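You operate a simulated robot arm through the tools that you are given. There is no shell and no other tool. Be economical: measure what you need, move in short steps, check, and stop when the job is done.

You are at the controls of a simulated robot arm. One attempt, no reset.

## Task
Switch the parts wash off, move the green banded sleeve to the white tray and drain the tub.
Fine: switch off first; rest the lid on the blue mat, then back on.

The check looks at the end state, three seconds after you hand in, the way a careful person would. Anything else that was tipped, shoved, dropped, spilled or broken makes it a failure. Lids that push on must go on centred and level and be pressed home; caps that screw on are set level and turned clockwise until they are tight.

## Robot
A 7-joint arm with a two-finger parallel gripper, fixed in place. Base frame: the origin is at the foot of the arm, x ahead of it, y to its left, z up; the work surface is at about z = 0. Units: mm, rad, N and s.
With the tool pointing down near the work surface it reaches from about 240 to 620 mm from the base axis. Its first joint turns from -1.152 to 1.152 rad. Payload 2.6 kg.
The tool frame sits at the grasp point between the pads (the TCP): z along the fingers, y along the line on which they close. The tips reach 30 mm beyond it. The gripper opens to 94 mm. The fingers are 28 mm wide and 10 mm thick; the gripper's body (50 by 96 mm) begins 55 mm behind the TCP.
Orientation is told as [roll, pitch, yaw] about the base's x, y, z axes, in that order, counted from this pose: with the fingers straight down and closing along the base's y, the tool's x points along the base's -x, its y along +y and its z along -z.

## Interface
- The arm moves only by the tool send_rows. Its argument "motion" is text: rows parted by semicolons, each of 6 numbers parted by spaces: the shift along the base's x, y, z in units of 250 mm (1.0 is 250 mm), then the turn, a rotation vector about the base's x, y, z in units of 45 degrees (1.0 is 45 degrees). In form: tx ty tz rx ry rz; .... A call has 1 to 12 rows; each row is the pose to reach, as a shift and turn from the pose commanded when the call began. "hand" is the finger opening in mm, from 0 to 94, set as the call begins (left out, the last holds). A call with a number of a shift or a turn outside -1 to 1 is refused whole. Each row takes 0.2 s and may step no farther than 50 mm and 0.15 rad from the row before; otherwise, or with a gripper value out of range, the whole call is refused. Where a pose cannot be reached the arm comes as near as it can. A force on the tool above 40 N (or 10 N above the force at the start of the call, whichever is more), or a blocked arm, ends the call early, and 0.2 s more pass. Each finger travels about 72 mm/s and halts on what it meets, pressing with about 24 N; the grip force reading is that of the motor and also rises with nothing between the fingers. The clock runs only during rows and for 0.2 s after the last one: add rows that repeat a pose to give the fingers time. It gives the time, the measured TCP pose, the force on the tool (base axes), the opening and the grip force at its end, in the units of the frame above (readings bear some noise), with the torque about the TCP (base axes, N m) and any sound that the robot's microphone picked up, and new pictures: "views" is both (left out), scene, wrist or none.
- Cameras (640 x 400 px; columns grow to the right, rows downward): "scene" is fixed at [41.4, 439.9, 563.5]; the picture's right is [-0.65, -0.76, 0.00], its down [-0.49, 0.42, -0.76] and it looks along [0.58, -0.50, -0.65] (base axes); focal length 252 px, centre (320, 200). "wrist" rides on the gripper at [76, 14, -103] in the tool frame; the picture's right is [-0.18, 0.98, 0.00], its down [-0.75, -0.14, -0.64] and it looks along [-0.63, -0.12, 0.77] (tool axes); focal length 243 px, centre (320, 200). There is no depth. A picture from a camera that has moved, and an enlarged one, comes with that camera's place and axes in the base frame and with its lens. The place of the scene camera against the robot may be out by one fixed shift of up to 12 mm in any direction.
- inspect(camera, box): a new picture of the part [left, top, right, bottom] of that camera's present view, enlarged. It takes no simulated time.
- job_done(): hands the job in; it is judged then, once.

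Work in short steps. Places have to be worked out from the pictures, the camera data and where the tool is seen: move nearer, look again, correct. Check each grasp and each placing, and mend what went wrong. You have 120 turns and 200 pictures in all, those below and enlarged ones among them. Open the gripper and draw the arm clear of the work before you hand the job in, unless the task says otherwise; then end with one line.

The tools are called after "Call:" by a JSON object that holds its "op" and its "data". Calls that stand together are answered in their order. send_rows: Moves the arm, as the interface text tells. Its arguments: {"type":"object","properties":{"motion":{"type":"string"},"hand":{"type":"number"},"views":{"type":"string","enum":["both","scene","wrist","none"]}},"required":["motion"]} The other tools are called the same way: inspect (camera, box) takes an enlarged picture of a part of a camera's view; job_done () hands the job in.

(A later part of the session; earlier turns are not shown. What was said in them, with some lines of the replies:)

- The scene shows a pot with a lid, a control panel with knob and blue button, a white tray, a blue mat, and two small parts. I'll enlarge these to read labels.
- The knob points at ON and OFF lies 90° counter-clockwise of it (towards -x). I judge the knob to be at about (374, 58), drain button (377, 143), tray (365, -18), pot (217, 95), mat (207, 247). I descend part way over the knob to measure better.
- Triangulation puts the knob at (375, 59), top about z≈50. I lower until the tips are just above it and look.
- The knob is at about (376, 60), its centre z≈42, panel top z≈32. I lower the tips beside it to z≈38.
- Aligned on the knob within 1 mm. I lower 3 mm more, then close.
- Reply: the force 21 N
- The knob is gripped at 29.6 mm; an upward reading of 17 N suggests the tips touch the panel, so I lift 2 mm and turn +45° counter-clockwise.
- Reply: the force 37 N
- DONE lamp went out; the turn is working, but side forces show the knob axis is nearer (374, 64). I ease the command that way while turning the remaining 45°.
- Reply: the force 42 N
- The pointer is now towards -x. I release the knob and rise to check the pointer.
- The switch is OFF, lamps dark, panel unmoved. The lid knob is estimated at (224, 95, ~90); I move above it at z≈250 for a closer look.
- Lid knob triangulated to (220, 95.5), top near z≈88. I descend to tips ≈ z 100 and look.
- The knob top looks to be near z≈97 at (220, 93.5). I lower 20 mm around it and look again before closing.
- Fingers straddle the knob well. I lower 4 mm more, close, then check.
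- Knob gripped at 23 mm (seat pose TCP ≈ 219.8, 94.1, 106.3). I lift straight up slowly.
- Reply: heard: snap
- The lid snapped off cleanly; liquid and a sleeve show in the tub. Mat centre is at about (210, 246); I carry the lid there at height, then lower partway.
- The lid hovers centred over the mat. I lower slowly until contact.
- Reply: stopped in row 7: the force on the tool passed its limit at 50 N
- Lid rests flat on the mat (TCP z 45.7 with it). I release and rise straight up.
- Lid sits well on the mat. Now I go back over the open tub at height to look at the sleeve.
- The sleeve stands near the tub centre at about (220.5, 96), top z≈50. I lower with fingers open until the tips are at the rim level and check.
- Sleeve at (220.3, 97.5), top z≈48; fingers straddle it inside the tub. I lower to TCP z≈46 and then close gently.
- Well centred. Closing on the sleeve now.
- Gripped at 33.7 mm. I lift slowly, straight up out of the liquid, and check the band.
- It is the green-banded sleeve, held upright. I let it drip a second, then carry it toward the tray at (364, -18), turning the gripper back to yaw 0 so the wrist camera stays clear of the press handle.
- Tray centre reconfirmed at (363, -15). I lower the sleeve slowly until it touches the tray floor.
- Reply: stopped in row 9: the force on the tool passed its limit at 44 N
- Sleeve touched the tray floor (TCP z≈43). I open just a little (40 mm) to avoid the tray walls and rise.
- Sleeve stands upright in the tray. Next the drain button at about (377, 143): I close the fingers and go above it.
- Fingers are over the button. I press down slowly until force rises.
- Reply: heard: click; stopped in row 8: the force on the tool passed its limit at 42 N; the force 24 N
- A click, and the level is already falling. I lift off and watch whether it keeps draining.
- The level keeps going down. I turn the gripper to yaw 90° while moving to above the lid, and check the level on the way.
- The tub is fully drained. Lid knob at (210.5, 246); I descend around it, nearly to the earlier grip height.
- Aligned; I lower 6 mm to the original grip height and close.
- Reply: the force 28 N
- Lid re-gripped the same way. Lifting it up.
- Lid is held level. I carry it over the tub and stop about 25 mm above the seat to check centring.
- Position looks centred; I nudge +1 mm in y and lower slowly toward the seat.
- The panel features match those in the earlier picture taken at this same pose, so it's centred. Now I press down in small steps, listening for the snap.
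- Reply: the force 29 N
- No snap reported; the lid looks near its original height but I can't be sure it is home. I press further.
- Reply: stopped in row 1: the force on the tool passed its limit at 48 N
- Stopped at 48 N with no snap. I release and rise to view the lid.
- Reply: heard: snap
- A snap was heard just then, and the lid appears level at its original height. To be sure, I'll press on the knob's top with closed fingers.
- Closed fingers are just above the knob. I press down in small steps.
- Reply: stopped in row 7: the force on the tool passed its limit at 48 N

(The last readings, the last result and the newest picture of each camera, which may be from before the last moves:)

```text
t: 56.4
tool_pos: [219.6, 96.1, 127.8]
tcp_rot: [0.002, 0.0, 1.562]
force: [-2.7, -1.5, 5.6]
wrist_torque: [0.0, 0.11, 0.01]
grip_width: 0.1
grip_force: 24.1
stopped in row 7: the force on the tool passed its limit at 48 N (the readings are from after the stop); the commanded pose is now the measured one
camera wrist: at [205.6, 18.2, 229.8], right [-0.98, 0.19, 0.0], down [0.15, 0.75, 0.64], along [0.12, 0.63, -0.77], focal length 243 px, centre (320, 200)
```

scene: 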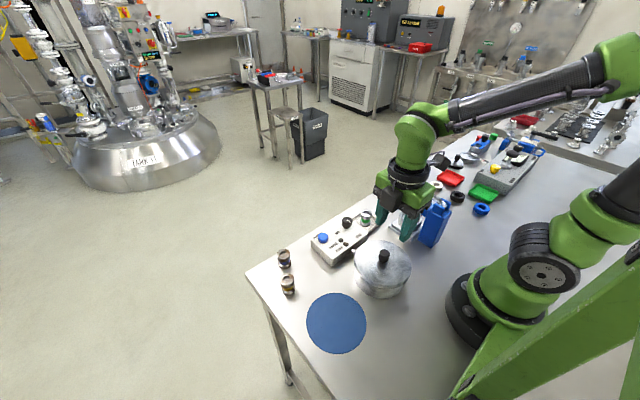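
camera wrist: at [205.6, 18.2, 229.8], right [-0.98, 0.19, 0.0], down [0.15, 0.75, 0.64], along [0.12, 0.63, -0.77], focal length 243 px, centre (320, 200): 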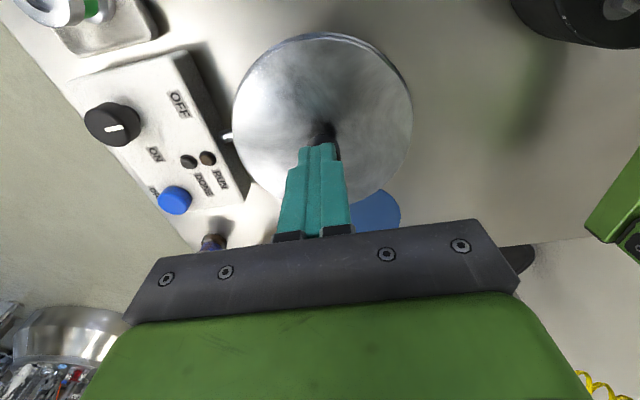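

No new snap at 48 N. I press once more, more slowly, to hold a sustained force, then withdraw and compare the rim with the original picture.

Call:
{"op": "send_rows", "data": {"motion": "0 0 -0.003 0 0 0; 0 0 -0.005 0 0 0; 0 0 -0.007 0 0 0; 0 0 -0.009 0 0 0; 0 0 -0.011 0 0 0; 0 0 -0.013 0 0 0; 0 0 -0.015 0 0 0; 0 0 -0.017 0 0 0; 0 0 -0.019 0 0 0", "views": "none"}}

Call:
{"op": "send_rows", "data": {"motion": "0 0 0.1 0 0 0; 0 0 0.25 0 0 0; 0.1 0 0.4 0 0 0; 0.25 -0.02 0.5 0 0 0; 0.4 -0.04 0.6 0 0 0; 0.5 -0.06 0.6 0 0 0; 0.5 -0.06 0.6 0 0 0", "views": "both"}}

Call:
{"op": "inspect", "data": {"camera": "scene", "box": [240, 190, 440, 315]}}

Call:
{"op": "inspect", "data": {"camera": "scene", "box": [345, 235, 415, 305]}}

```text
t: 57.1
tool_pos: [219.5, 95.9, 126.6]
tcp_rot: [-0.002, -0.001, 1.56]
force: [-2.9, -0.2, 6.9]
wrist_torque: [0.02, 0.09, 0.0]
grip_width: 0.0
grip_force: 24.0
stopped in row 3: the force on the tool passed its limit at 46 N (the readings are from after the stop); the commanded pose is now the measured one
```

```text
t: 58.7
tool_pos: [346.6, 79.6, 274.7]
tcp_rot: [-0.001, 0.001, 1.561]
force: [-0.9, 0.4, -0.2]
wrist_torque: [-0.02, 0.02, 0.03]
grip_width: 0.1
grip_force: 24.1
camera wrist: at [331.3, 2.7, 378.2], right [-0.98, 0.19, 0.0], down [0.15, 0.75, 0.64], along [0.12, 0.63, -0.77], focal length 243 px, centre (320, 200)
```

scene: 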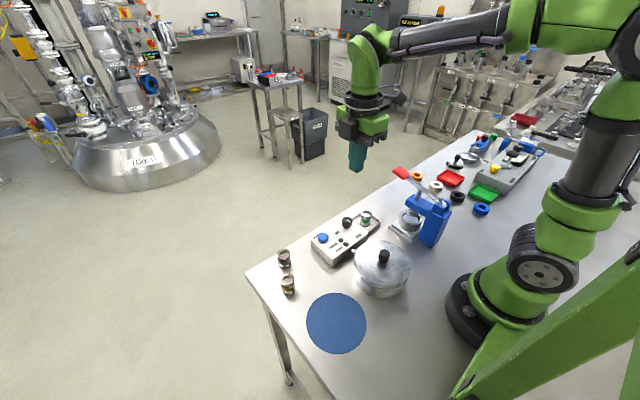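
wrist: 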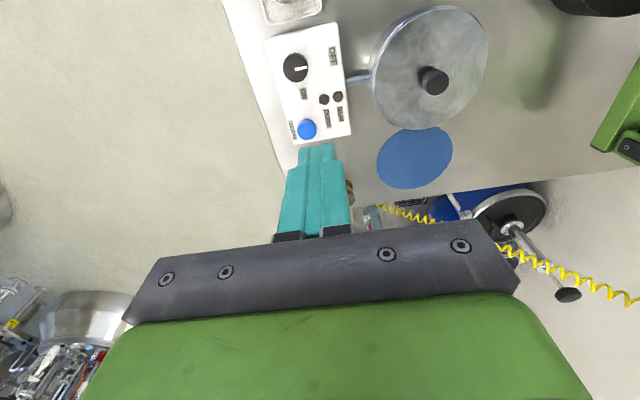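

```text
3.20 times, centred on (340, 252) of scene
camera zoom: at [41.4, 439.9, 563.5], right [-0.65, -0.76, 0.0], down [-0.49, 0.42, -0.76], along [0.58, -0.5, -0.65], focal length 806 px, centre (256, 32)
```

zoom: 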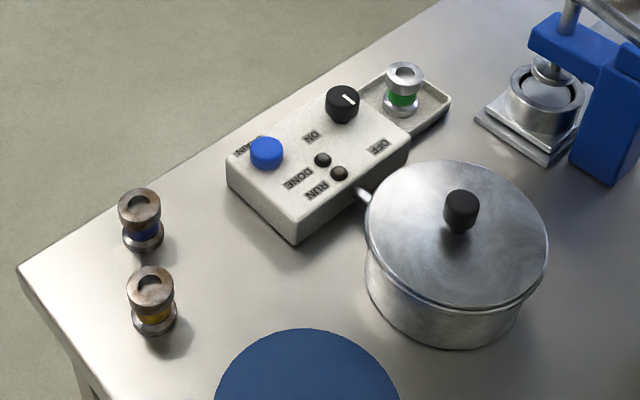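

```text
5.71 times, centred on (380, 270) of scene
camera zoom: at [41.4, 439.9, 563.5], right [-0.65, -0.76, 0.0], down [-0.49, 0.42, -0.76], along [0.58, -0.5, -0.65], focal length 1440 px, centre (-23, -200)
```

zoom: 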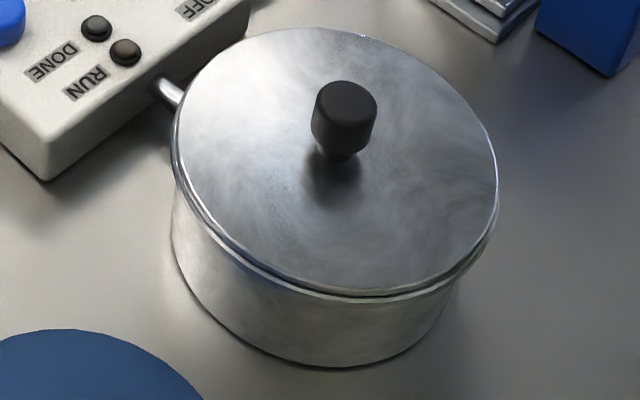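

The lid's outline and knob match the original seated picture to the pixel, the knob is at OFF, the tub drained, and the sleeve is upright in the tray. I open the gripper and make a last check from clear of the work.

Call:
{"op": "send_rows", "data": {"motion": "0 0 0.1 0 0 0; 0 0 0.2 0 0 0; 0 0 0.2 0 0 0; 0 0 0.2 0 0 0", "hand": 94, "views": "scene"}}

```text
t: 59.7
tool_pos: [345.2, 80.2, 327.4]
tcp_rot: [-0.002, -0.001, 1.563]
force: [1.1, 0.3, -1.0]
wrist_torque: [-0.01, 0.04, 0.0]
grip_width: 93.8
grip_force: 0.1
```

scene: 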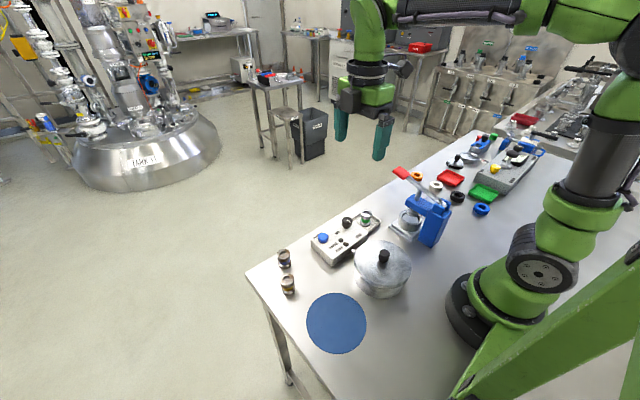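

Everything is in place, and the arm is clear with the gripper open; I hand the job in.

Call:
{"op": "job_done", "data": {}}

```text
The job is handed in.
```

The parts wash is off, the green banded sleeve stands upright in the white tray, the tub is drained, and the lid is back on after resting on the blue mat. The lid's snap came as I released it; it didn't snap again under two further presses of about 46–48 N, and its outline matches the first picture.
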